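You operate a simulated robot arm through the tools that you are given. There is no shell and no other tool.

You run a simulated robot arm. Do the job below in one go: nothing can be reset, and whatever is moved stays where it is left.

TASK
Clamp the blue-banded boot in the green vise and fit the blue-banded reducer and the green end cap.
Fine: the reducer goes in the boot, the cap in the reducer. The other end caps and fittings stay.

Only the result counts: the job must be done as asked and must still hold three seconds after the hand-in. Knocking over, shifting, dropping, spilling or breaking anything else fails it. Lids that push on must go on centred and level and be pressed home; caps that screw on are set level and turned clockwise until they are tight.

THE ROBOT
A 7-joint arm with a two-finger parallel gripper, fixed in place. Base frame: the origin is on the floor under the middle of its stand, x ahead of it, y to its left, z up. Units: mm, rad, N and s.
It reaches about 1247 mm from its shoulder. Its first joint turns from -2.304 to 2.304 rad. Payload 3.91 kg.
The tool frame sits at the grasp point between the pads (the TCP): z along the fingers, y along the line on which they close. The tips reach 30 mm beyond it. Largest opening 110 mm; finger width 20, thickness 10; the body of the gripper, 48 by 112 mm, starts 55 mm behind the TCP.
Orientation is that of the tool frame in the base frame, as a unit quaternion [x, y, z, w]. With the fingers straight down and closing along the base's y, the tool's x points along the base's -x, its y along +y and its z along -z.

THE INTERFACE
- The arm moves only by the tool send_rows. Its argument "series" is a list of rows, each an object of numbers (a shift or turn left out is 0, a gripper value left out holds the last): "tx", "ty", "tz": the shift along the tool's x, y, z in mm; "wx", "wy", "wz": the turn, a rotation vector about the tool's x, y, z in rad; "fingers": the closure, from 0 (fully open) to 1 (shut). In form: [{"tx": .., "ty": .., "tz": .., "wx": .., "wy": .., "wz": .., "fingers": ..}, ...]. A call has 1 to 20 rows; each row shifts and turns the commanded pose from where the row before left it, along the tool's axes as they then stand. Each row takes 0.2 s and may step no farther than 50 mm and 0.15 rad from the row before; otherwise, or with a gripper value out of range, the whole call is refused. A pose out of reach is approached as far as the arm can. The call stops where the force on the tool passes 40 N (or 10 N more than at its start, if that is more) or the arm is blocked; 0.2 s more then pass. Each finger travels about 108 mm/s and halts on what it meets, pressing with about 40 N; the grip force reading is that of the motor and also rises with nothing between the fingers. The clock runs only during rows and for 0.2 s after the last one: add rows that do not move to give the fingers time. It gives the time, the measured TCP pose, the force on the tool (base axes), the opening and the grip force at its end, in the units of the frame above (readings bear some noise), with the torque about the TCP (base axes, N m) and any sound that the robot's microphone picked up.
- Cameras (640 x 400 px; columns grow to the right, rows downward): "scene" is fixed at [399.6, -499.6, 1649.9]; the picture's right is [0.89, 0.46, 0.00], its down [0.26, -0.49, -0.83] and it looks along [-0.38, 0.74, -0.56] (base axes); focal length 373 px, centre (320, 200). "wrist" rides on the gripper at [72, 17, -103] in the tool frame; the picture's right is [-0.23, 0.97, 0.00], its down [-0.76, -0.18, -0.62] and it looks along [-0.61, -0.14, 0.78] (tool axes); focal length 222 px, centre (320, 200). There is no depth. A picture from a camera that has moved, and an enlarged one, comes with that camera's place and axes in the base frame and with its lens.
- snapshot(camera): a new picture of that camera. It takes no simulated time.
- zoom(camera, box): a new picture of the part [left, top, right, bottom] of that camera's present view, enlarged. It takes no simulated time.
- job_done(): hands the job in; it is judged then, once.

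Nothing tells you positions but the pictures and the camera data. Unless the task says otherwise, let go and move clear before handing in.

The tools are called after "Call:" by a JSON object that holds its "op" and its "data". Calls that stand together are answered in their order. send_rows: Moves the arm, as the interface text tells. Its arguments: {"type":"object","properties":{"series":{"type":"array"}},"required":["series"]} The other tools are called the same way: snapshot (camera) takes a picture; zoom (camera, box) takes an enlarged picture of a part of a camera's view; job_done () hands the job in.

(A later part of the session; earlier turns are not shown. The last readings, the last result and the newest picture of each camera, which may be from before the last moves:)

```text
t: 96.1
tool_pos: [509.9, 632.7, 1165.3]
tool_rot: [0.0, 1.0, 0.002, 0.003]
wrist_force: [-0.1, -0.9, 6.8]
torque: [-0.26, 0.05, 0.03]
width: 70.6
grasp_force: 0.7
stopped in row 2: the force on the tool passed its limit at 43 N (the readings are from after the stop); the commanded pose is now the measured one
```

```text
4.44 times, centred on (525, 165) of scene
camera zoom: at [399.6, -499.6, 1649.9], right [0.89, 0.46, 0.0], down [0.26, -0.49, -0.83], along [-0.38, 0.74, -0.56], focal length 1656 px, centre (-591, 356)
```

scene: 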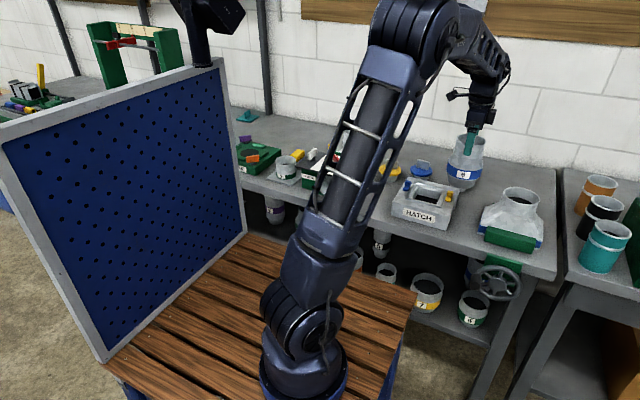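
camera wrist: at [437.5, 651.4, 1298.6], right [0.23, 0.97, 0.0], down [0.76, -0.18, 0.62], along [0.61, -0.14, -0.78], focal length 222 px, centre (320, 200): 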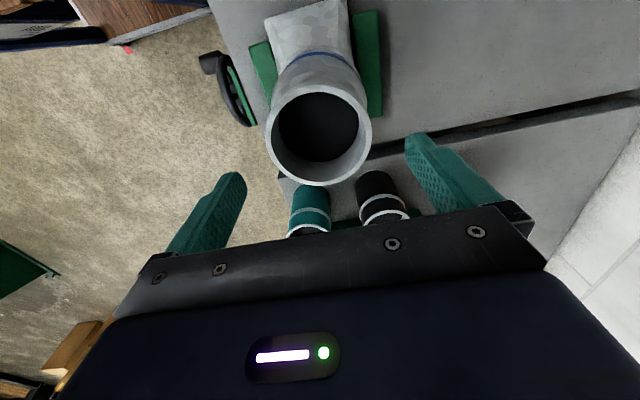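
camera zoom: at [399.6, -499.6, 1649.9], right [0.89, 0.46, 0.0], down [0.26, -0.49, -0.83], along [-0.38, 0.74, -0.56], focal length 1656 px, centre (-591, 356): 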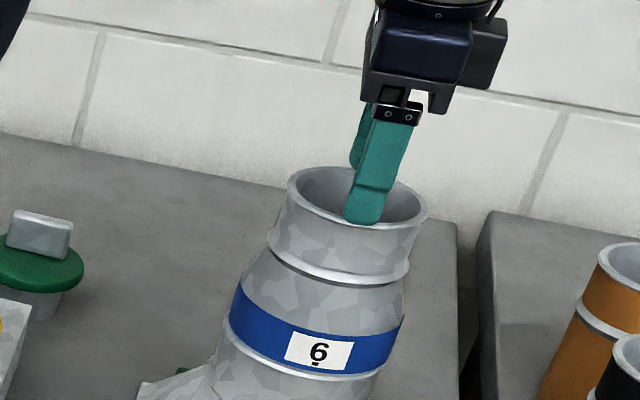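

The reducer held at 43 N with its top at z≈1135, so it's home. Now I'll rise, open the fingers and go over to the green end cap.

Call:
{"op": "send_rows", "data": {"series": [{"tz": -15}, {"tz": -20, "wx": 0.003, "wy": 0.004}, {"fingers": 0}, {"tx": 29.3, "ty": 28.7, "tz": 10}, {"tx": 29.3, "ty": 28.7, "tz": 12}, {"tx": 29.3, "ty": 28.7, "tz": 12}, {"tx": 29.3, "ty": 28.7, "tz": 14}, {"tx": 29.3, "ty": 28.7, "tz": 16}, {"tx": 29.3, "ty": 28.7, "tz": 16}, {"tx": 29.3, "ty": 28.7, "tz": 16}, {}]}}

Call:
{"op": "snapshot", "data": {"camera": "wrist"}}

Call:
{"op": "zoom", "data": {"camera": "wrist", "box": [230, 40, 410, 200]}}

Call:
{"op": "snapshot", "data": {"camera": "scene"}}

```text
t: 98.5
tool_pos: [305.8, 832.3, 1102.1]
tool_rot: [0.0, 1.0, 0.0, 0.0]
wrist_force: [-0.9, 0.0, 0.1]
torque: [0.03, 0.01, -0.02]
width: 110.2
grasp_force: 0.0
```

```text
taken
camera wrist: at [233.1, 850.2, 1205.6], right [0.23, 0.97, 0.0], down [0.76, -0.18, 0.62], along [0.61, -0.14, -0.78], focal length 222 px, centre (320, 200)
```

wrist: 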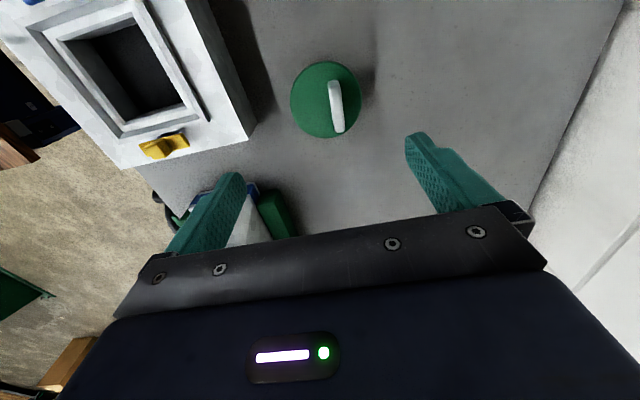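

```text
2.50 times, centred on (320, 120) of wrist
camera zoom: at [233.1, 850.2, 1205.6], right [0.23, 0.97, 0.0], down [0.76, -0.18, 0.62], along [0.61, -0.14, -0.78], focal length 555 px, centre (320, 400)
```

zoom: 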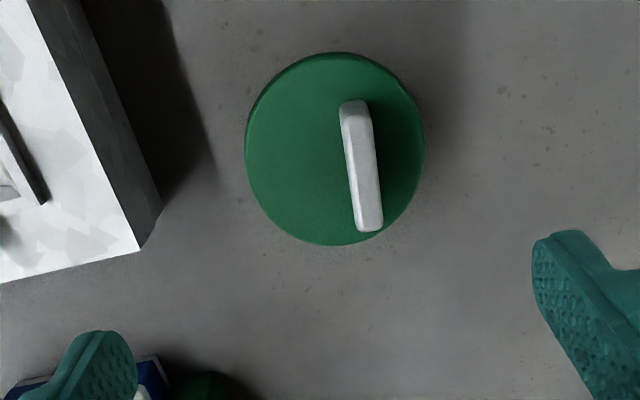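

```text
taken
```

scene: 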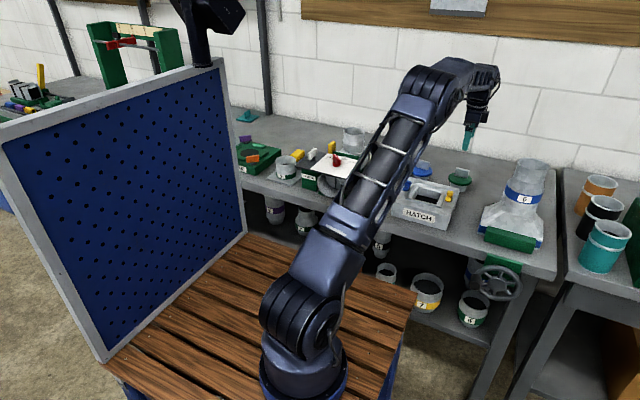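

Call:
{"op": "zoom", "data": {"camera": "wrist", "box": [285, 55, 369, 145]}}

Call:
{"op": "zoom", "data": {"camera": "scene", "box": [445, 160, 477, 200]}}

```text
4.44 times, centred on (327, 100) of wrist
camera zoom: at [233.1, 850.2, 1205.6], right [0.23, 0.97, 0.0], down [0.76, -0.18, 0.62], along [0.61, -0.14, -0.78], focal length 987 px, centre (289, 644)
```

zoom: 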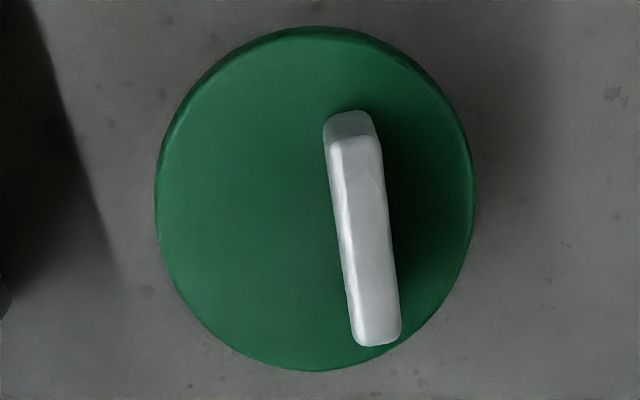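

```text
10.00 times, centred on (461, 180) of scene
camera zoom: at [399.6, -499.6, 1649.9], right [0.89, 0.46, 0.0], down [0.26, -0.49, -0.83], along [-0.38, 0.74, -0.56], focal length 3727 px, centre (-1090, 400)
```

zoom: 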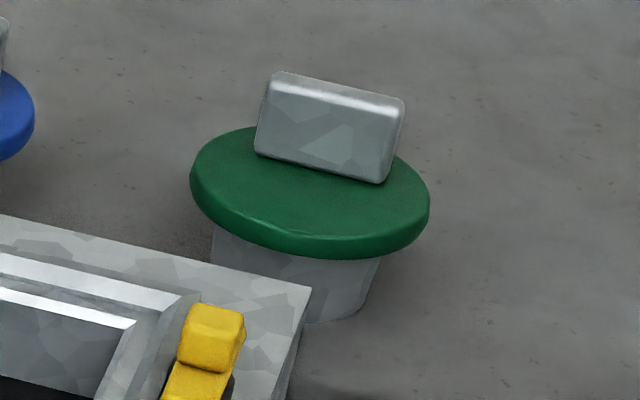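

The green cap's flange is about 85 mm, centred near (308.5, 839.5). Its tab is offset about 12 mm toward +y at about (308, 851), and turned about −4.5° from the x axis. I'll line the fingers up with the tab and come down part way.

Call:
{"op": "send_rows", "data": {"series": [{"tx": -3.1, "ty": 18.1, "fingers": 0.5}, {"wz": 0.07, "tz": 20}, {"tz": 30}, {"tz": 30}, {}]}}

Call:
{"op": "zoom", "data": {"camera": "wrist", "box": [200, 60, 440, 230]}}

Call:
{"op": "zoom", "data": {"camera": "scene", "box": [430, 120, 500, 210]}}

```text
t: 99.7
tool_pos: [307.8, 851.5, 1022.9]
tool_rot: [0.036, 0.999, 0.0, 0.0]
wrist_force: [-0.7, -0.7, -0.3]
torque: [0.0, -0.04, -0.02]
width: 54.9
grasp_force: 0.0
```

```text
2.35 times, centred on (320, 145) of wrist
camera zoom: at [236.7, 873.9, 1126.9], right [0.3, 0.96, 0.0], down [0.75, -0.23, 0.62], along [0.6, -0.18, -0.78], focal length 523 px, centre (320, 329)
```

zoom: 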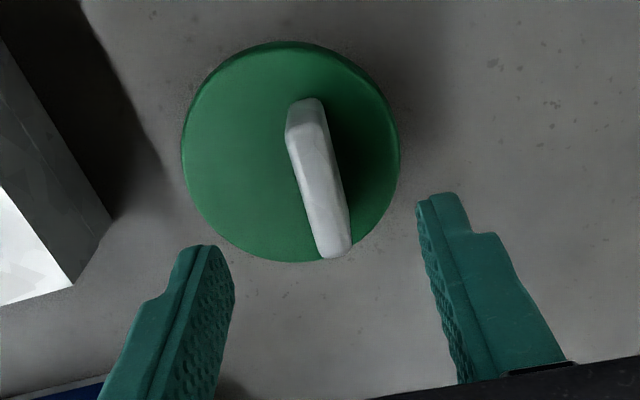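

```text
4.44 times, centred on (465, 165) of scene
camera zoom: at [399.6, -499.6, 1649.9], right [0.89, 0.46, 0.0], down [0.26, -0.49, -0.83], along [-0.38, 0.74, -0.56], focal length 1656 px, centre (-324, 356)
```

zoom: 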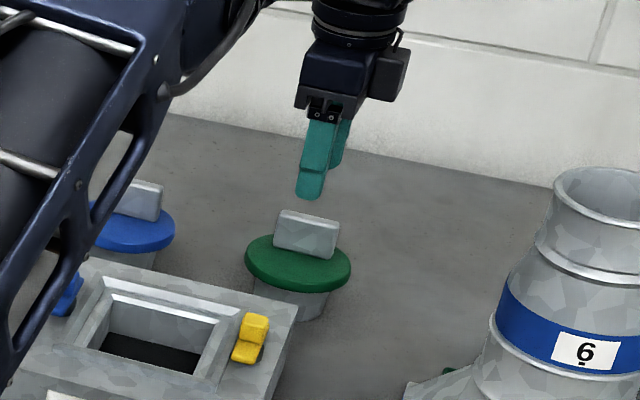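

Call:
{"op": "send_rows", "data": {"series": [{"tx": -1.2, "ty": 0.4, "tz": 18}, {"tz": 18}, {"tz": 12}, {"tz": 8}, {"tz": 4}, {}]}}

Call:
{"op": "zoom", "data": {"camera": "wrist", "box": [200, 60, 440, 230]}}

Call:
{"op": "zoom", "data": {"camera": "scene", "box": [435, 140, 491, 210]}}

```text
t: 101.1
tool_pos: [310.3, 851.0, 963.5]
tool_rot: [0.035, 0.999, 0.0, 0.0]
wrist_force: [0.4, -0.7, -0.8]
torque: [0.03, 0.01, -0.01]
width: 54.8
grasp_force: 0.1
```

```text
2.35 times, centred on (320, 145) of wrist
camera zoom: at [239.6, 874.3, 1066.2], right [0.3, 0.96, 0.0], down [0.75, -0.23, 0.62], along [0.6, -0.18, -0.78], focal length 523 px, centre (320, 329)
```

zoom: 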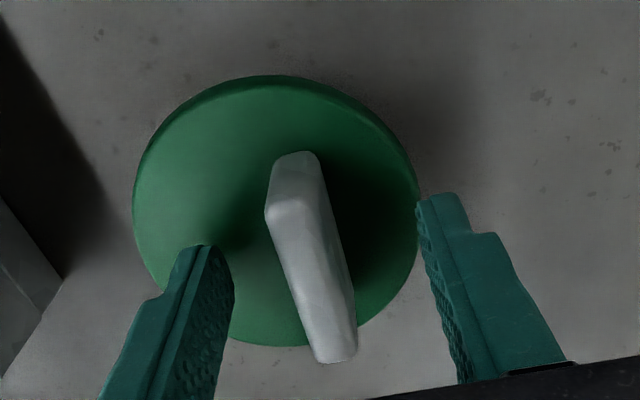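

```text
5.71 times, centred on (463, 175) of scene
camera zoom: at [399.6, -499.6, 1649.9], right [0.89, 0.46, 0.0], down [0.26, -0.49, -0.83], along [-0.38, 0.74, -0.56], focal length 2130 px, centre (-497, 343)
```

zoom: 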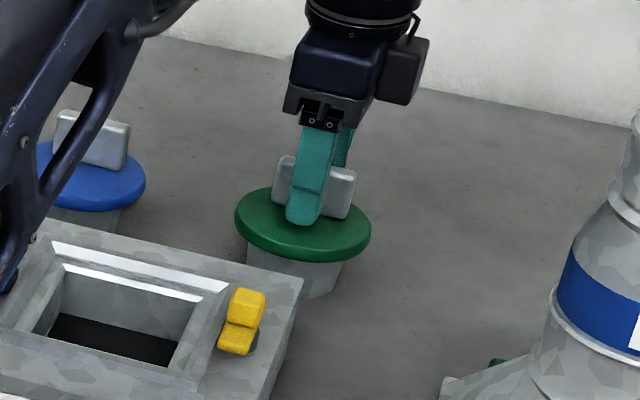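

The tab is between the fingertips, just above the flange. I'll close on it.

Call:
{"op": "send_rows", "data": {"series": [{"fingers": 1}, {}, {}, {}]}}

Call:
{"op": "zoom", "data": {"camera": "wrist", "box": [200, 60, 440, 230]}}

```text
t: 102.1
tool_pos: [311.5, 850.5, 961.5]
tool_rot: [0.035, 0.999, 0.0, 0.001]
wrist_force: [-0.8, 0.1, 0.5]
torque: [-0.01, 0.02, -0.01]
width: 12.2
grasp_force: 39.8
```

```text
2.35 times, centred on (320, 145) of wrist
camera zoom: at [239.6, 874.3, 1066.2], right [0.3, 0.96, 0.0], down [0.75, -0.23, 0.62], along [0.6, -0.18, -0.78], focal length 523 px, centre (320, 329)
```

zoom: 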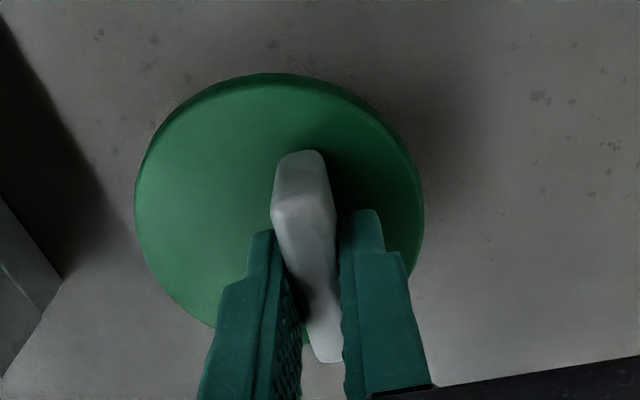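

The tab is held at 12.2 mm, and the cap's centre is offset from the TCP by about (−2, −11.5). I'll lift it and carry it above the reducer.

Call:
{"op": "send_rows", "data": {"series": [{"tz": -10}, {"tz": -25}, {"tz": -32}, {"tx": -26.8, "ty": -24.1, "tz": -25}, {"tx": -26.8, "ty": -24.1, "tz": -25}, {"tx": -26.8, "ty": -24.1, "tz": -25}, {"tx": -26.8, "ty": -24.1, "tz": -25}, {"tx": -26.8, "ty": -24.1, "tz": -25}, {"tx": -26.8, "ty": -24.1, "tz": -25}, {"tx": -26.8, "ty": -24.1, "tz": -25}, {"tx": -20.8, "ty": -18.1, "tz": -25}, {}]}}

Call:
{"op": "snapshot", "data": {"camera": "wrist"}}

Call:
{"op": "zoom", "data": {"camera": "scene", "box": [480, 80, 570, 210]}}

Call:
{"op": "zoom", "data": {"camera": "wrist", "box": [200, 20, 440, 230]}}

```text
t: 104.7
tool_pos: [501.6, 653.7, 1228.5]
tool_rot: [0.035, 0.999, 0.0, 0.0]
wrist_force: [-0.7, 0.1, 0.4]
torque: [0.03, 0.02, -0.01]
width: 12.5
grasp_force: 39.7
```

```text
taken
camera wrist: at [429.2, 676.7, 1331.7], right [0.3, 0.96, 0.0], down [0.75, -0.23, 0.62], along [0.6, -0.18, -0.78], focal length 222 px, centre (320, 200)
```

wrist: 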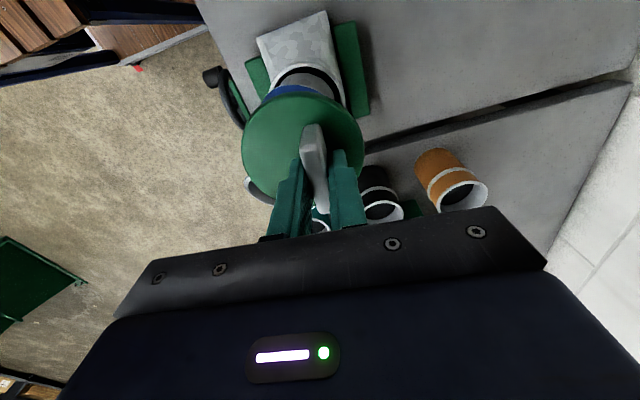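

```text
3.08 times, centred on (525, 145) of scene
camera zoom: at [399.6, -499.6, 1649.9], right [0.89, 0.46, 0.0], down [0.26, -0.49, -0.83], along [-0.38, 0.74, -0.56], focal length 1147 px, centre (-311, 369)
```

zoom: 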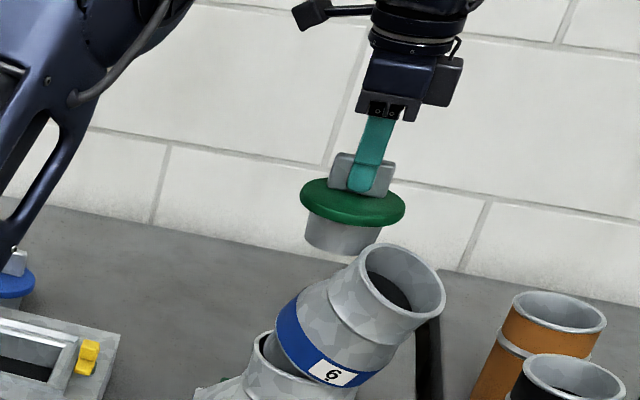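

```text
1.90 times, centred on (320, 125) of wrist
camera zoom: at [429.2, 676.7, 1331.7], right [0.3, 0.96, 0.0], down [0.75, -0.23, 0.62], along [0.6, -0.18, -0.78], focal length 423 px, centre (320, 343)
```

zoom: 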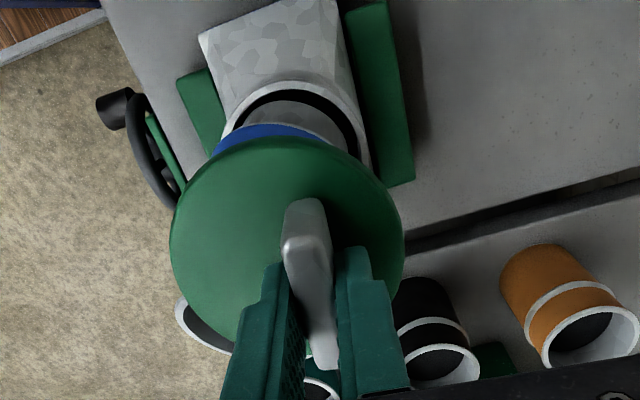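

On the way up the cap clipped the reducer, which has tipped over in the boot's collar, though it's still inside. I rose too gradually on that diagonal. I'll set the cap back where it stood, then re-seat the reducer.

Call:
{"op": "send_rows", "data": {"series": [{"tx": 30.4, "ty": 27.6}, {"tx": 30.4, "ty": 27.6}, {"tx": 20.3, "ty": 18.4, "tz": 27.6}, {"tx": 20.3, "ty": 18.4, "tz": 27.6}, {"tx": 20.3, "ty": 18.4, "tz": 27.6}, {"tx": 20.3, "ty": 18.4, "tz": 27.6}, {"tx": 20.3, "ty": 18.4, "tz": 27.6}, {"tx": 20.3, "ty": 18.4, "tz": 27.6}, {"tx": 20.3, "ty": 18.4, "tz": 27.6}, {}]}}

Call:
{"op": "zoom", "data": {"camera": "scene", "box": [470, 120, 580, 230]}}

Call:
{"op": "snapshot", "data": {"camera": "scene"}}

Call:
{"op": "snapshot", "data": {"camera": "wrist"}}

```text
t: 106.9
tool_pos: [318.8, 849.3, 1036.8]
tool_rot: [0.035, 0.999, 0.0, -0.001]
wrist_force: [-0.3, 0.0, -0.3]
torque: [0.01, -0.01, 0.02]
width: 12.1
grasp_force: 39.8
```

```text
3.64 times, centred on (525, 175) of scene
camera zoom: at [399.6, -499.6, 1649.9], right [0.89, 0.46, 0.0], down [0.26, -0.49, -0.83], along [-0.38, 0.74, -0.56], focal length 1355 px, centre (-426, 291)
```

zoom: 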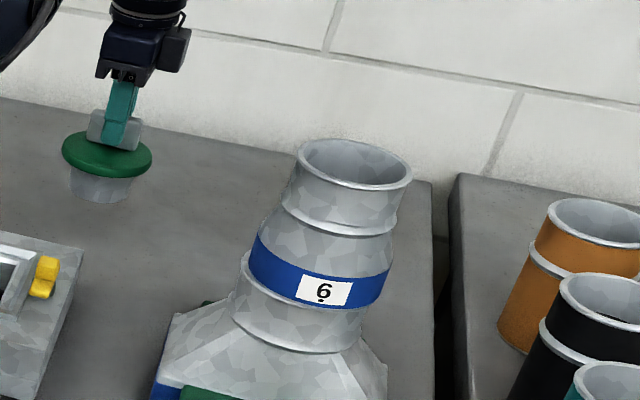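

```text
taken
```

scene: 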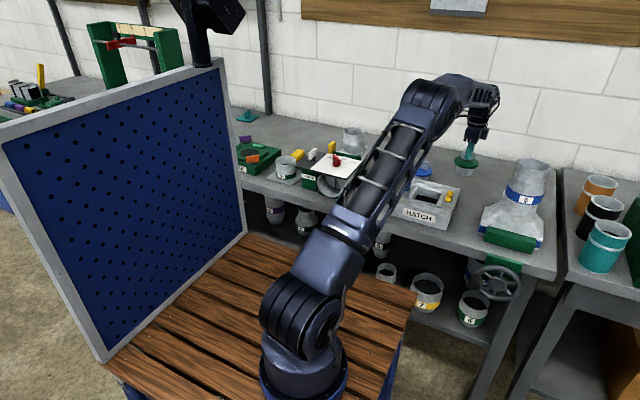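

```text
taken
camera wrist: at [247.7, 873.1, 1140.8], right [0.3, 0.96, 0.0], down [0.75, -0.23, 0.62], along [0.6, -0.18, -0.78], focal length 222 px, centre (320, 200)
```

wrist: 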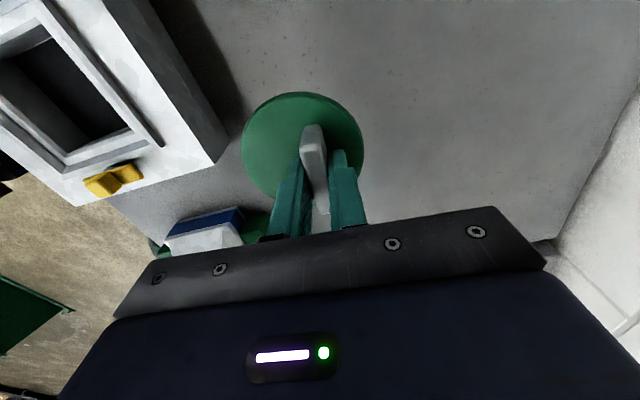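

With the cap pulled away, the reducer rocked back upright into the boot. I'll inspect its seating closely before going on.

Call:
{"op": "zoom", "data": {"camera": "scene", "box": [500, 175, 545, 210]}}

Call:
{"op": "zoom", "data": {"camera": "scene", "box": [490, 140, 560, 220]}}

Call:
{"op": "zoom", "data": {"camera": "scene", "box": [465, 170, 565, 300]}}

```text
11.43 times, centred on (522, 192) of scene
camera zoom: at [399.6, -499.6, 1649.9], right [0.89, 0.46, 0.0], down [0.26, -0.49, -0.83], along [-0.38, 0.74, -0.56], focal length 4260 px, centre (-1994, 286)
```

zoom: 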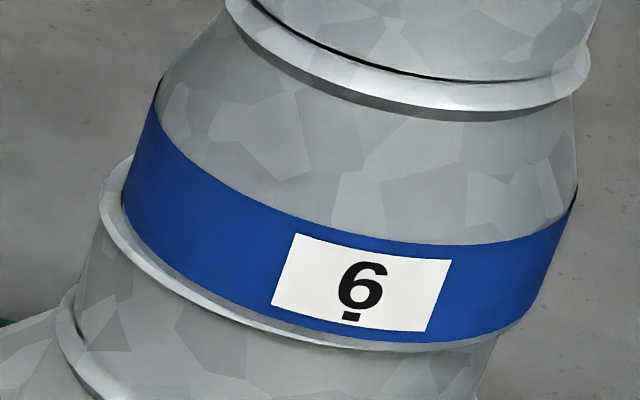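

```text
5.00 times, centred on (525, 180) of scene
camera zoom: at [399.6, -499.6, 1649.9], right [0.89, 0.46, 0.0], down [0.26, -0.49, -0.83], along [-0.38, 0.74, -0.56], focal length 1864 px, centre (-705, 300)
```

zoom: 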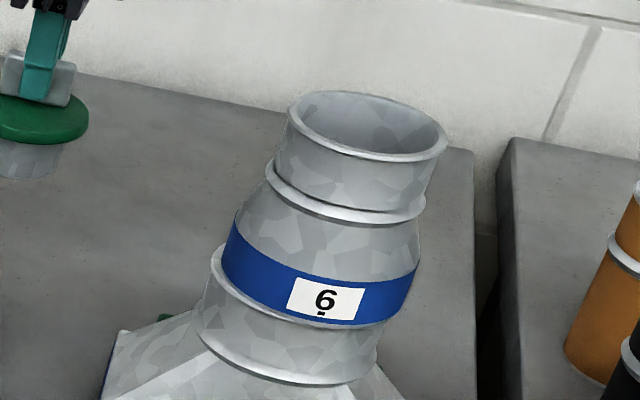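

```text
3.08 times, centred on (515, 235) of scene
camera zoom: at [399.6, -499.6, 1649.9], right [0.89, 0.46, 0.0], down [0.26, -0.49, -0.83], along [-0.38, 0.74, -0.56], focal length 1147 px, centre (-280, 92)
```

zoom: 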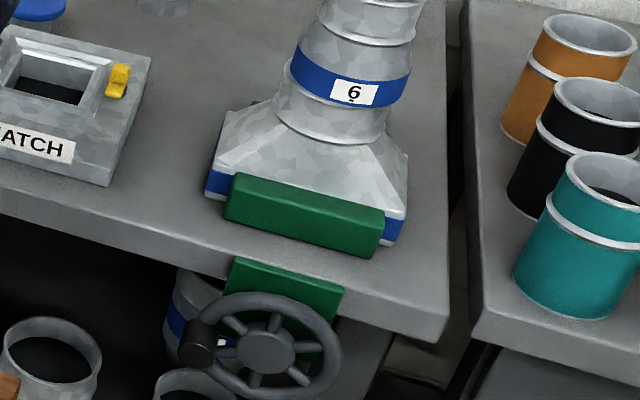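

The reducer is upright but has slid several mm off-centre toward (+x, −y), so I need to re-grip and re-centre it. First I'll put the cap down on the bench here.

Call:
{"op": "send_rows", "data": {"series": [{"tz": 25}, {"tz": 25}, {"tz": 12}, {"tz": 6}, {"tz": 3}, {}]}}

Call:
{"op": "send_rows", "data": {"series": [{"tz": 1.5}, {"tz": 1.5}, {}]}}

Call:
{"op": "zoom", "data": {"camera": "scene", "box": [435, 140, 491, 210]}}

```text
t: 108.3
tool_pos: [317.5, 849.3, 966.9]
tool_rot: [0.036, 0.999, 0.0, -0.001]
wrist_force: [-0.1, -0.4, -1.1]
torque: [0.02, 0.03, 0.0]
width: 12.6
grasp_force: 39.8
```

```text
t: 109.1
tool_pos: [316.9, 850.5, 963.3]
tool_rot: [0.036, 0.999, 0.0, -0.001]
wrist_force: [-0.1, -0.2, -0.7]
torque: [0.01, 0.0, -0.03]
width: 12.6
grasp_force: 39.9
```

```text
5.71 times, centred on (463, 175) of scene
camera zoom: at [399.6, -499.6, 1649.9], right [0.89, 0.46, 0.0], down [0.26, -0.49, -0.83], along [-0.38, 0.74, -0.56], focal length 2130 px, centre (-497, 343)
```

zoom: 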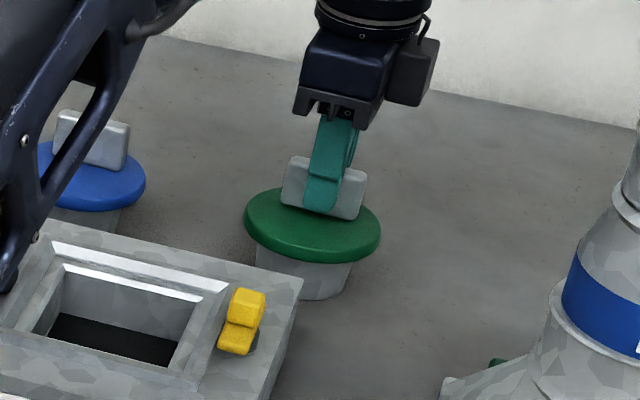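

Call:
{"op": "send_rows", "data": {"series": [{"tz": 1}, {"tz": 1}, {}]}}

Call:
{"op": "send_rows", "data": {"series": [{"tz": 1}, {"tz": 1}, {}]}}

```text
t: 109.9
tool_pos: [316.4, 849.5, 961.4]
tool_rot: [0.036, 0.999, 0.001, 0.001]
wrist_force: [0.6, -0.4, 6.1]
torque: [-0.1, -0.06, 0.02]
width: 12.6
grasp_force: 39.5
```

```text
t: 110.7
tool_pos: [315.6, 848.7, 960.7]
tool_rot: [0.036, 0.999, 0.002, -0.001]
wrist_force: [8.3, 5.7, 31.4]
torque: [0.03, -0.12, 0.02]
width: 12.9
grasp_force: 39.9
```

The cap is down. I'll ease off, open and rise, then go back over the reducer, coming in high and descending vertically.

Call:
{"op": "send_rows", "data": {"series": [{"tz": -1.5}, {"fingers": 0.4}, {}, {"tz": -20}, {"tz": -40}, {"tz": -40}, {"tz": -40}, {}]}}

Call:
{"op": "snapshot", "data": {"camera": "wrist"}}

Call:
{"op": "zoom", "data": {"camera": "wrist", "box": [230, 40, 410, 200]}}

```text
t: 112.5
tool_pos: [312.7, 845.3, 1098.5]
tool_rot: [0.035, 0.999, 0.0, 0.0]
wrist_force: [0.4, 0.0, 0.6]
torque: [-0.02, 0.03, 0.01]
width: 65.9
grasp_force: 0.1
```

```text
taken
camera wrist: at [242.6, 868.1, 1202.4], right [0.3, 0.96, 0.0], down [0.75, -0.23, 0.62], along [0.59, -0.18, -0.78], focal length 222 px, centre (320, 200)
```

wrist: 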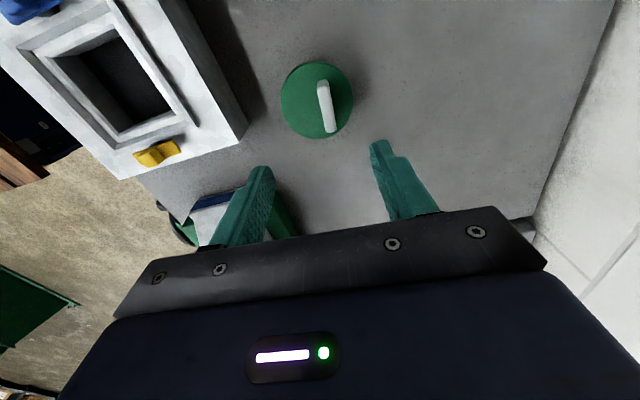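

```text
2.50 times, centred on (320, 120) of wrist
camera zoom: at [242.6, 868.1, 1202.4], right [0.3, 0.96, 0.0], down [0.75, -0.23, 0.62], along [0.59, -0.18, -0.78], focal length 555 px, centre (320, 400)
```

zoom: 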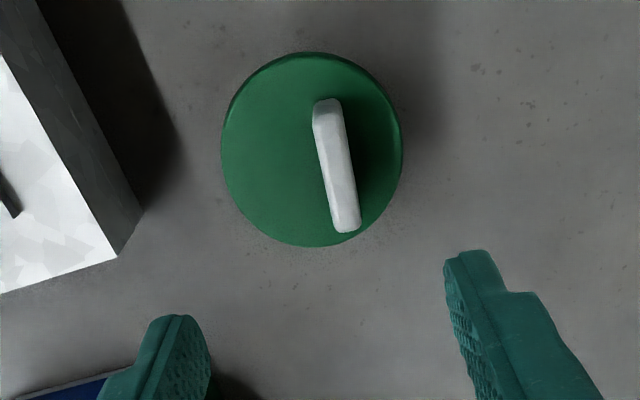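

Call:
{"op": "send_rows", "data": {"series": [{"tx": -20.8, "ty": -19.8, "tz": -23.1, "fingers": 0}, {"tx": -20.8, "ty": -19.8, "tz": -23.1}, {"tx": -20.8, "ty": -19.8, "tz": -23.1}, {"tx": -20.8, "ty": -19.8, "tz": -23.1}, {"tx": -20.8, "ty": -19.8, "tz": -23.1}, {"tx": -26.8, "ty": -24.9, "tz": -3.8}, {"tx": -26.8, "ty": -24.9, "tz": -3.8}, {"tx": -26.8, "ty": -24.9, "tz": -3.8}, {"tx": -26.8, "ty": -24.9, "tz": -3.8}, {}]}}

Call:
{"op": "snapshot", "data": {"camera": "wrist"}}

Call:
{"op": "zoom", "data": {"camera": "wrist", "box": [220, 10, 440, 200]}}

Call:
{"op": "zoom", "data": {"camera": "scene", "box": [490, 110, 560, 220]}}

```text
t: 114.7
tool_pos: [510.9, 635.9, 1226.6]
tool_rot: [0.035, 0.999, -0.001, 0.0]
wrist_force: [-1.0, 0.1, -0.8]
torque: [-0.01, -0.03, 0.01]
width: 110.0
grasp_force: 0.1
```

```text
taken
camera wrist: at [440.3, 658.2, 1331.9], right [0.3, 0.96, 0.0], down [0.75, -0.23, 0.62], along [0.6, -0.18, -0.78], focal length 222 px, centre (320, 200)
```

wrist: 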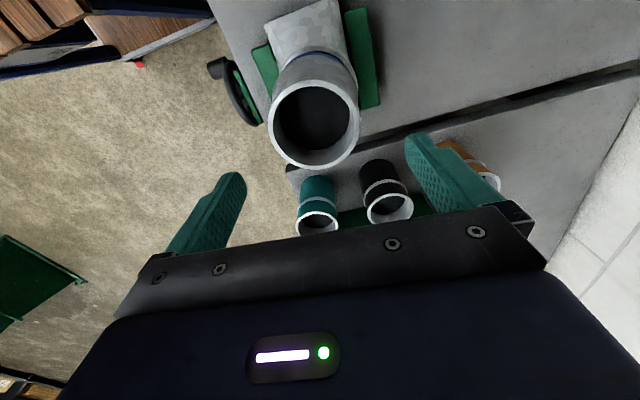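

```text
2.11 times, centred on (330, 105) of wrist
camera zoom: at [440.3, 658.2, 1331.9], right [0.3, 0.96, 0.0], down [0.75, -0.23, 0.62], along [0.6, -0.18, -0.78], focal length 468 px, centre (299, 400)
```

zoom: 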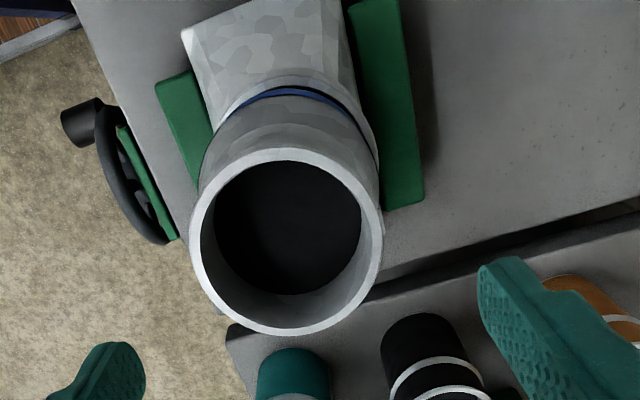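

```text
3.64 times, centred on (525, 165) of scene
camera zoom: at [399.6, -499.6, 1649.9], right [0.89, 0.46, 0.0], down [0.26, -0.49, -0.83], along [-0.38, 0.74, -0.56], focal length 1355 px, centre (-426, 327)
```

zoom: 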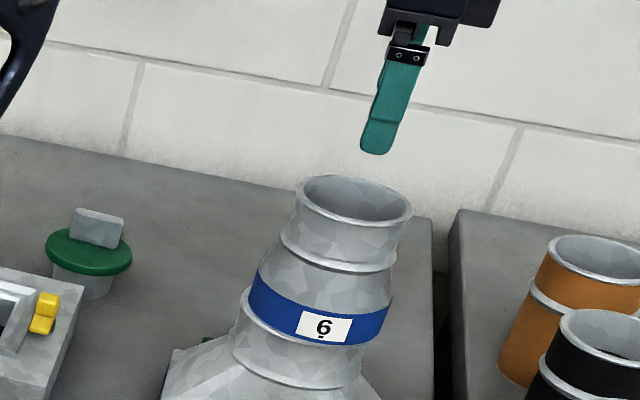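

The reducer's top is now at about (512.4, 630.0), off by about (+4.6, −3.6) from the boot axis; the boot itself hasn't moved. I'll re-grip the reducer's collar, lift slightly, shift and re-seat.

Call:
{"op": "send_rows", "data": {"series": [{"tx": -1.9, "ty": -6.1}, {"tz": 25}, {"tz": 25}, {"tz": 15}, {}]}}

Call:
{"op": "zoom", "data": {"camera": "wrist", "box": [200, 60, 440, 230]}}

```text
t: 115.9
tool_pos: [514.9, 628.7, 1165.7]
tool_rot: [0.036, 0.999, 0.0, 0.0]
wrist_force: [0.2, 1.3, 0.4]
torque: [0.0, 0.01, -0.01]
width: 110.0
grasp_force: 0.0
```

```text
2.35 times, centred on (320, 145) of wrist
camera zoom: at [443.0, 651.4, 1269.0], right [0.3, 0.96, 0.0], down [0.75, -0.23, 0.62], along [0.59, -0.18, -0.78], focal length 523 px, centre (320, 329)
```

zoom: 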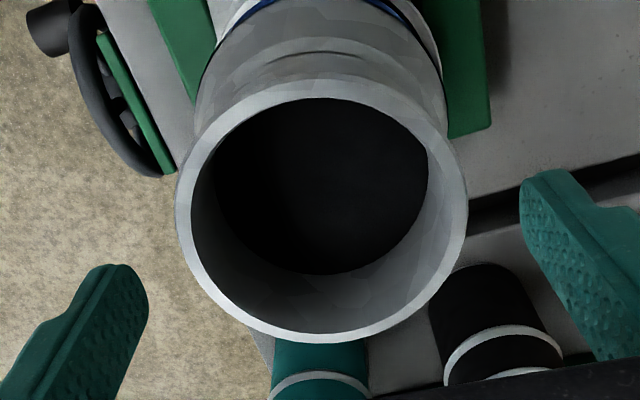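

Call:
{"op": "send_rows", "data": {"series": [{"tx": 1.3, "ty": 0.5, "tz": 12}, {"tz": 12}, {"tz": 6}, {}]}}

Call:
{"op": "send_rows", "data": {"series": [{"fingers": 1}, {}, {}, {}]}}

Call:
{"op": "snapshot", "data": {"camera": "wrist"}}

Call:
{"op": "zoom", "data": {"camera": "scene", "box": [490, 110, 560, 220]}}

```text
t: 116.9
tool_pos: [512.9, 629.9, 1137.5]
tool_rot: [0.036, 0.999, 0.0, -0.001]
wrist_force: [-0.3, 0.5, -0.6]
torque: [0.02, -0.03, 0.0]
width: 110.0
grasp_force: 0.1
```

```text
t: 117.9
tool_pos: [511.9, 630.1, 1137.3]
tool_rot: [0.036, 0.999, 0.0, -0.001]
wrist_force: [1.0, -0.6, -0.5]
torque: [0.01, -0.01, 0.0]
width: 79.9
grasp_force: 39.9
```

```text
taken
camera wrist: at [441.1, 652.7, 1240.9], right [0.3, 0.96, 0.0], down [0.75, -0.23, 0.62], along [0.6, -0.18, -0.78], focal length 222 px, centre (320, 200)
```

wrist: 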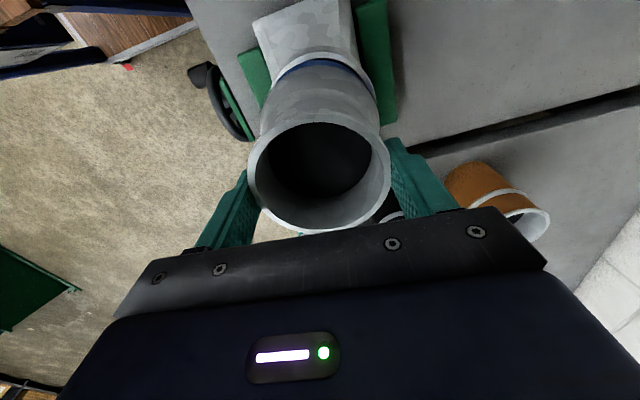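

```text
3.64 times, centred on (525, 165) of scene
camera zoom: at [399.6, -499.6, 1649.9], right [0.89, 0.46, 0.0], down [0.26, -0.49, -0.83], along [-0.38, 0.74, -0.56], focal length 1355 px, centre (-426, 327)
```

zoom: 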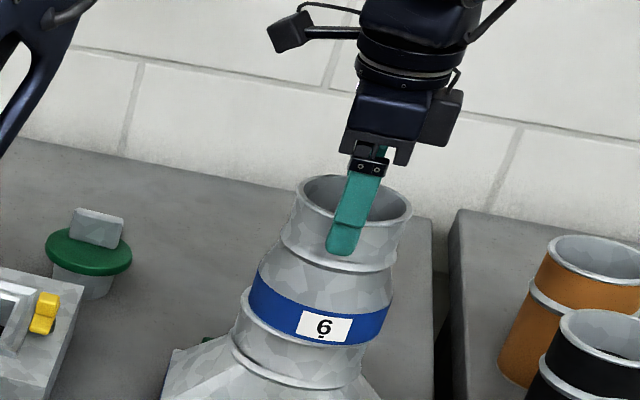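

Gripped. I'll lift 10 mm, shift (−4.2, +3.1) and lower it again.

Call:
{"op": "send_rows", "data": {"series": [{"tz": -5}, {"tz": -5}, {}, {"tx": 4.4, "ty": 2.8}, {}]}}

Call:
{"op": "zoom", "data": {"camera": "wrist", "box": [200, 20, 440, 230]}}

Call:
{"op": "zoom", "data": {"camera": "scene", "box": [500, 175, 545, 210]}}

```text
t: 119.1
tool_pos: [509.0, 632.8, 1146.9]
tool_rot: [0.036, 0.999, 0.0, 0.0]
wrist_force: [0.1, -0.1, -1.7]
torque: [-0.02, -0.01, 0.01]
width: 80.0
grasp_force: 39.6
```

```text
1.90 times, centred on (320, 125) of wrist
camera zoom: at [436.9, 656.7, 1250.4], right [0.3, 0.96, 0.0], down [0.75, -0.23, 0.62], along [0.6, -0.18, -0.78], focal length 423 px, centre (320, 343)
```

zoom: 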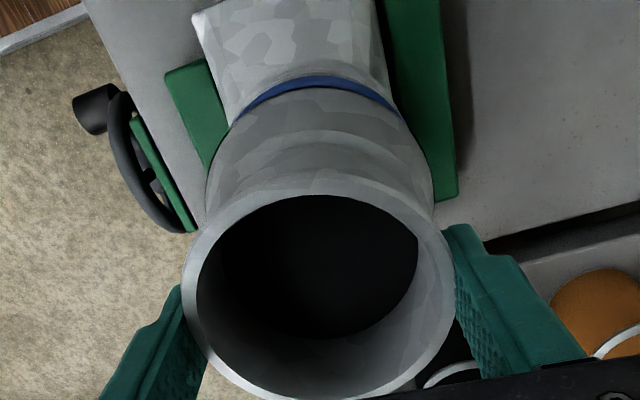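

```text
11.43 times, centred on (522, 192) of scene
camera zoom: at [399.6, -499.6, 1649.9], right [0.89, 0.46, 0.0], down [0.26, -0.49, -0.83], along [-0.38, 0.74, -0.56], focal length 4260 px, centre (-1994, 286)
```

zoom: 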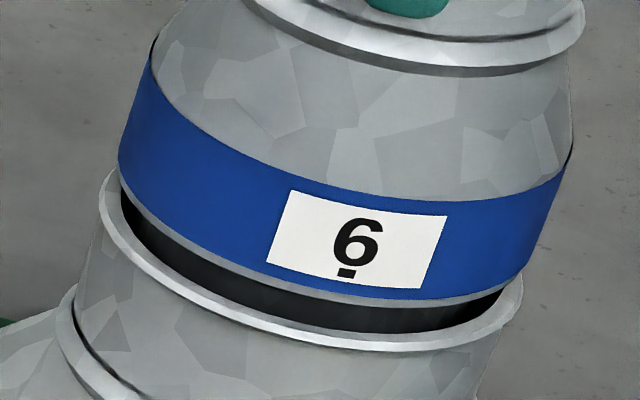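

It's hovering concentric to within about 1 mm. I'll lower it to contact and press.

Call:
{"op": "send_rows", "data": {"series": [{"tz": 4, "ty": -0.4}, {"tz": 3}, {"tz": 2}, {"tz": 1.5}, {}]}}

Call:
{"op": "send_rows", "data": {"series": [{"tz": 1.5}, {"tz": 1}, {}]}}

Call:
{"op": "zoom", "data": {"camera": "scene", "box": [500, 175, 545, 210]}}

Call:
{"op": "zoom", "data": {"camera": "wrist", "box": [230, 0, 430, 170]}}

```text
t: 120.3
tool_pos: [508.3, 633.1, 1138.2]
tool_rot: [0.035, 0.999, 0.001, 0.0]
wrist_force: [2.3, 5.6, 14.6]
torque: [0.21, 0.39, -0.16]
width: 79.7
grasp_force: 40.2
```

```text
t: 121.1
tool_pos: [506.6, 632.8, 1135.3]
tool_rot: [0.034, 0.999, 0.0, 0.001]
wrist_force: [-5.4, 1.9, 29.2]
torque: [-0.25, 0.05, -0.45]
width: 79.8
grasp_force: 40.2
```

```text
11.43 times, centred on (522, 192) of scene
camera zoom: at [399.6, -499.6, 1649.9], right [0.89, 0.46, 0.0], down [0.26, -0.49, -0.83], along [-0.38, 0.74, -0.56], focal length 4260 px, centre (-1994, 286)
```

zoom: 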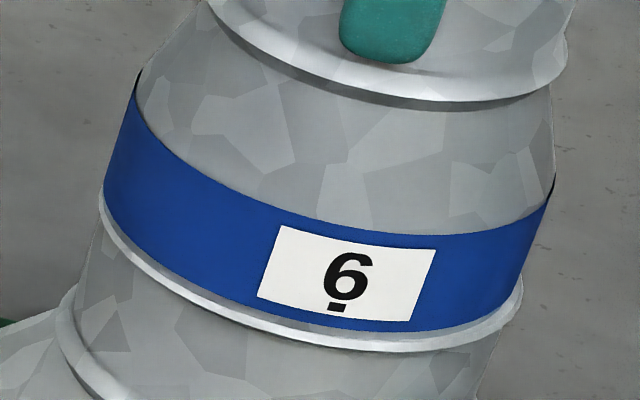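

```text
2.35 times, centred on (330, 85) of wrist
camera zoom: at [435.8, 655.1, 1237.8], right [0.3, 0.96, 0.0], down [0.75, -0.23, 0.62], along [0.6, -0.18, -0.78], focal length 523 px, centre (296, 471)
```

zoom: 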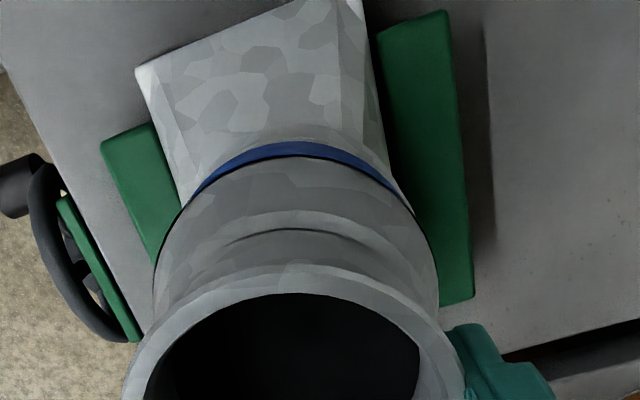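

The joint is concentric and seated. I'll release and rise straight up.

Call:
{"op": "send_rows", "data": {"series": [{"tz": -1}, {"fingers": 0}, {}, {}, {"tz": -15}, {"tz": -25}, {"tz": -30}, {"tz": -30}, {}]}}

Call:
{"op": "zoom", "data": {"camera": "scene", "box": [500, 175, 545, 210]}}

Call:
{"op": "zoom", "data": {"camera": "wrist", "box": [220, 10, 440, 200]}}

Call:
{"op": "zoom", "data": {"camera": "scene", "box": [480, 120, 560, 220]}}

```text
t: 123.1
tool_pos: [508.6, 635.7, 1237.8]
tool_rot: [0.036, 0.999, 0.0, 0.0]
wrist_force: [-0.3, 0.5, -0.5]
torque: [0.01, 0.02, 0.0]
width: 110.0
grasp_force: 0.1
```

```text
11.43 times, centred on (522, 192) of scene
camera zoom: at [399.6, -499.6, 1649.9], right [0.89, 0.46, 0.0], down [0.26, -0.49, -0.83], along [-0.38, 0.74, -0.56], focal length 4260 px, centre (-1994, 286)
```

zoom: 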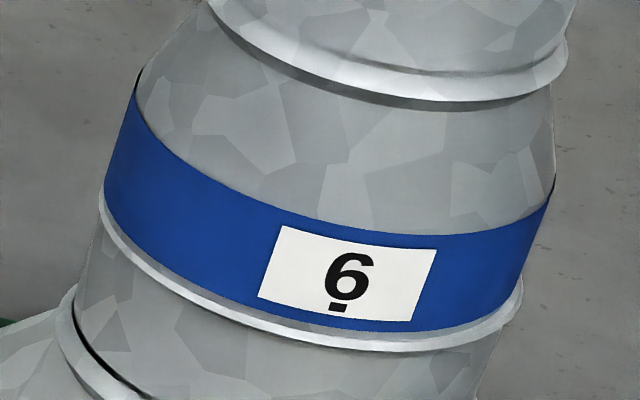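

```text
2.11 times, centred on (330, 105) of wrist
camera zoom: at [437.9, 657.7, 1342.0], right [0.3, 0.96, 0.0], down [0.75, -0.23, 0.62], along [0.6, -0.18, -0.78], focal length 468 px, centre (299, 400)
```

zoom: 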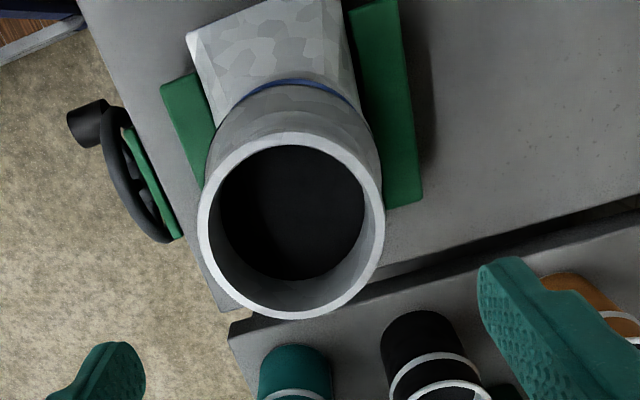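

```text
4.00 times, centred on (520, 170) of scene
camera zoom: at [399.6, -499.6, 1649.9], right [0.89, 0.46, 0.0], down [0.26, -0.49, -0.83], along [-0.38, 0.74, -0.56], focal length 1491 px, centre (-480, 320)
```

zoom: 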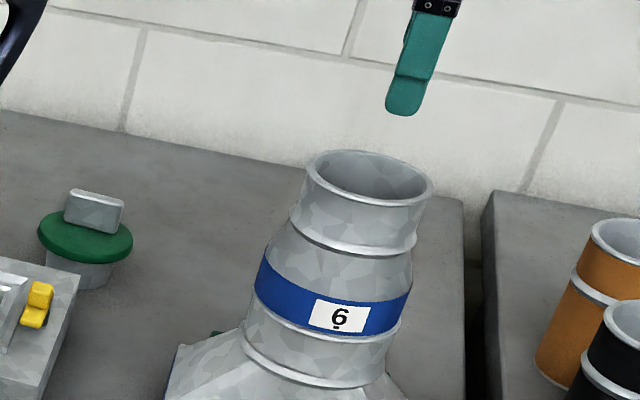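

The reducer is re-seated, its top centred at about (506.9, 632.5), within about 1.4 mm of the boot axis and at the same height as before. Now I'll go back to the cap, whose tab should be near (315.5, 853).

Call:
{"op": "send_rows", "data": {"series": [{"tx": 23.8, "ty": 23.2, "tz": 4.7, "fingers": 0.5}, {"tx": 23.8, "ty": 23.2, "tz": 4.7}, {"tx": 23.8, "ty": 23.2, "tz": 4.7}, {"tx": 23.8, "ty": 23.2, "tz": 4.7}, {"tx": 18.75, "ty": 18.4, "tz": 28}, {"tx": 18.75, "ty": 18.4, "tz": 28}, {"tx": 18.75, "ty": 18.4, "tz": 28}, {"tx": 18.75, "ty": 18.4, "tz": 28}, {"tx": 18.75, "ty": 18.4, "tz": 28}, {"tx": 18.75, "ty": 18.4, "tz": 28}, {}]}}

Call:
{"op": "zoom", "data": {"camera": "wrist", "box": [200, 60, 440, 230]}}

Call:
{"op": "zoom", "data": {"camera": "scene", "box": [430, 120, 560, 220]}}

```text
t: 125.5
tool_pos: [313.5, 851.5, 1044.5]
tool_rot: [0.036, 0.999, 0.001, 0.0]
wrist_force: [-0.4, -0.3, 0.5]
torque: [0.02, 0.02, 0.0]
width: 54.9
grasp_force: 0.0
```

```text
2.35 times, centred on (320, 145) of wrist
camera zoom: at [242.9, 875.5, 1148.7], right [0.3, 0.96, 0.0], down [0.75, -0.23, 0.62], along [0.6, -0.18, -0.78], focal length 523 px, centre (320, 329)
```

zoom: 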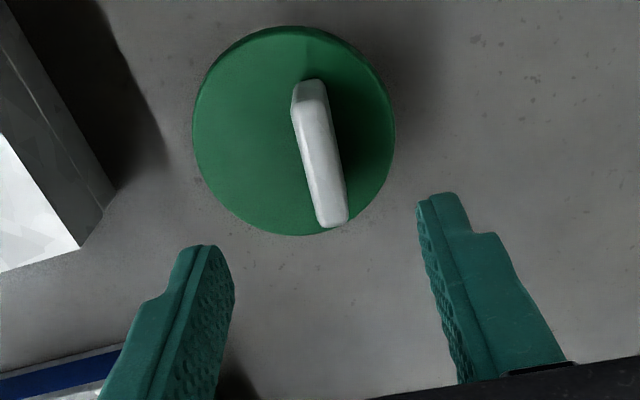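

```text
4.00 times, centred on (495, 170) of scene
camera zoom: at [399.6, -499.6, 1649.9], right [0.89, 0.46, 0.0], down [0.26, -0.49, -0.83], along [-0.38, 0.74, -0.56], focal length 1491 px, centre (-380, 320)
```

zoom: 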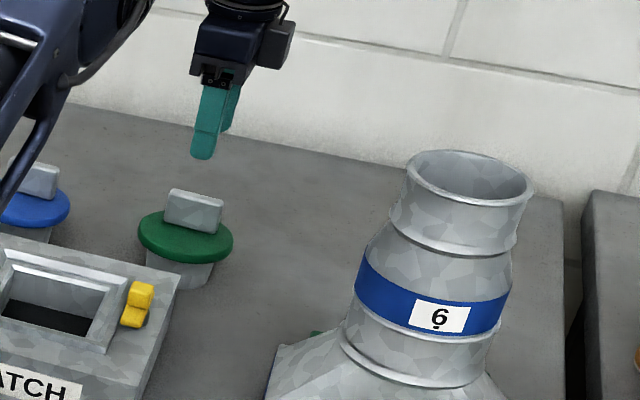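

Call:
{"op": "send_rows", "data": {"series": [{"ty": 0.5, "tz": 25}, {"tz": 25}, {"tz": 18}, {"tz": 9}, {"tz": 4}, {}]}}

Call:
{"op": "zoom", "data": {"camera": "wrist", "box": [200, 60, 440, 230]}}

```text
t: 126.9
tool_pos: [314.3, 851.6, 967.2]
tool_rot: [0.035, 0.999, 0.0, 0.0]
wrist_force: [0.0, 0.2, 0.2]
torque: [-0.03, 0.04, -0.01]
width: 55.3
grasp_force: 0.2
```

```text
2.35 times, centred on (320, 145) of wrist
camera zoom: at [243.2, 873.9, 1069.3], right [0.3, 0.96, 0.0], down [0.75, -0.23, 0.62], along [0.6, -0.18, -0.78], focal length 523 px, centre (320, 329)
```

zoom: 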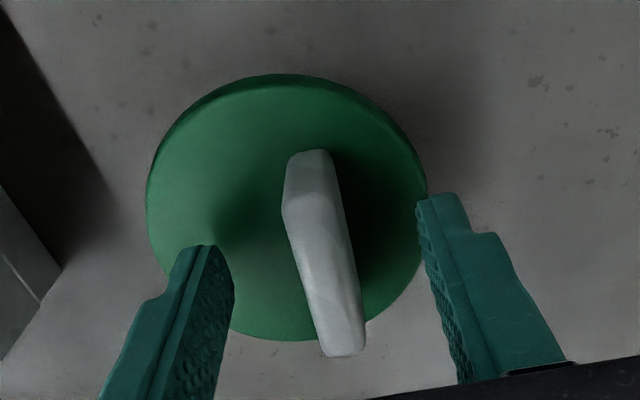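

Call:
{"op": "send_rows", "data": {"series": [{"tz": 3}, {}, {"fingers": 1}, {}, {}, {}]}}

Call:
{"op": "zoom", "data": {"camera": "wrist", "box": [200, 60, 440, 230]}}

```text
t: 128.3
tool_pos: [314.7, 851.3, 963.1]
tool_rot: [0.035, 0.999, 0.0, 0.0]
wrist_force: [0.5, 0.4, -0.1]
torque: [-0.01, -0.01, 0.01]
width: 12.2
grasp_force: 39.5
```

```text
2.35 times, centred on (320, 145) of wrist
camera zoom: at [243.7, 873.9, 1067.0], right [0.3, 0.96, 0.0], down [0.75, -0.23, 0.62], along [0.6, -0.18, -0.78], focal length 523 px, centre (320, 329)
```

zoom: 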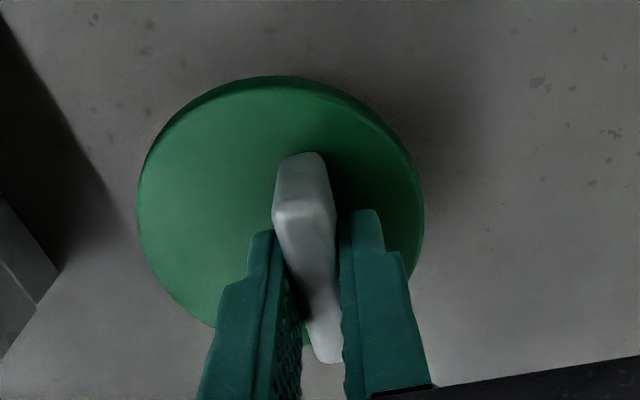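

The tab is gripped again; the cap's centre is about (−0.9, −11.7) from the TCP. This time I'll lift straight up, climb to full height well away from the reducer, and only then move over it.

Call:
{"op": "send_rows", "data": {"series": [{"tz": -16}, {"tz": -40}, {"tz": -40}, {"tz": -40}, {"tx": -18.4, "ty": -17.1, "tz": -29}, {"tx": -18.4, "ty": -17.1, "tz": -29}, {"tx": -18.4, "ty": -17.1, "tz": -29}, {"tx": -18.4, "ty": -17.1, "tz": -29}, {"tx": -18.4, "ty": -17.1, "tz": -29}, {}]}}

Call:
{"op": "zoom", "data": {"camera": "scene", "box": [430, 60, 570, 220]}}

Call:
{"op": "snapshot", "data": {"camera": "wrist"}}

```text
t: 130.5
tool_pos: [401.9, 759.2, 1243.7]
tool_rot: [0.036, 0.999, 0.0, 0.0]
wrist_force: [-0.1, -0.1, -1.4]
torque: [0.04, -0.02, -0.04]
width: 12.4
grasp_force: 40.0
```

```text
2.50 times, centred on (500, 140) of scene
camera zoom: at [399.6, -499.6, 1649.9], right [0.89, 0.46, 0.0], down [0.26, -0.49, -0.83], along [-0.38, 0.74, -0.56], focal length 932 px, centre (-130, 350)
```

zoom: 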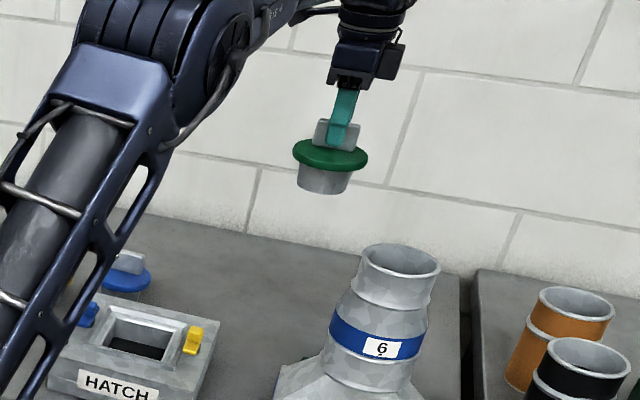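

```text
taken
camera wrist: at [331.8, 781.5, 1348.1], right [0.3, 0.96, 0.0], down [0.75, -0.23, 0.62], along [0.6, -0.18, -0.78], focal length 222 px, centre (320, 200)
```

wrist: 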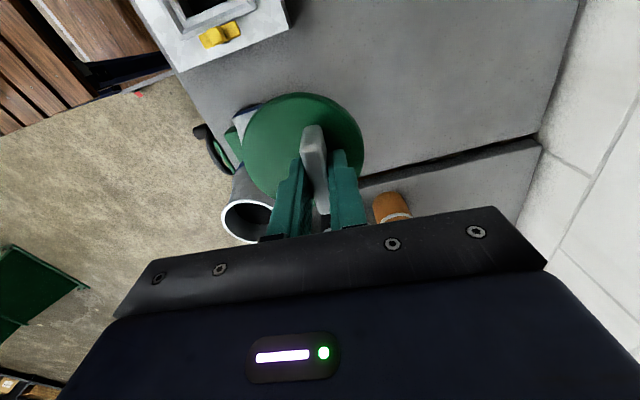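

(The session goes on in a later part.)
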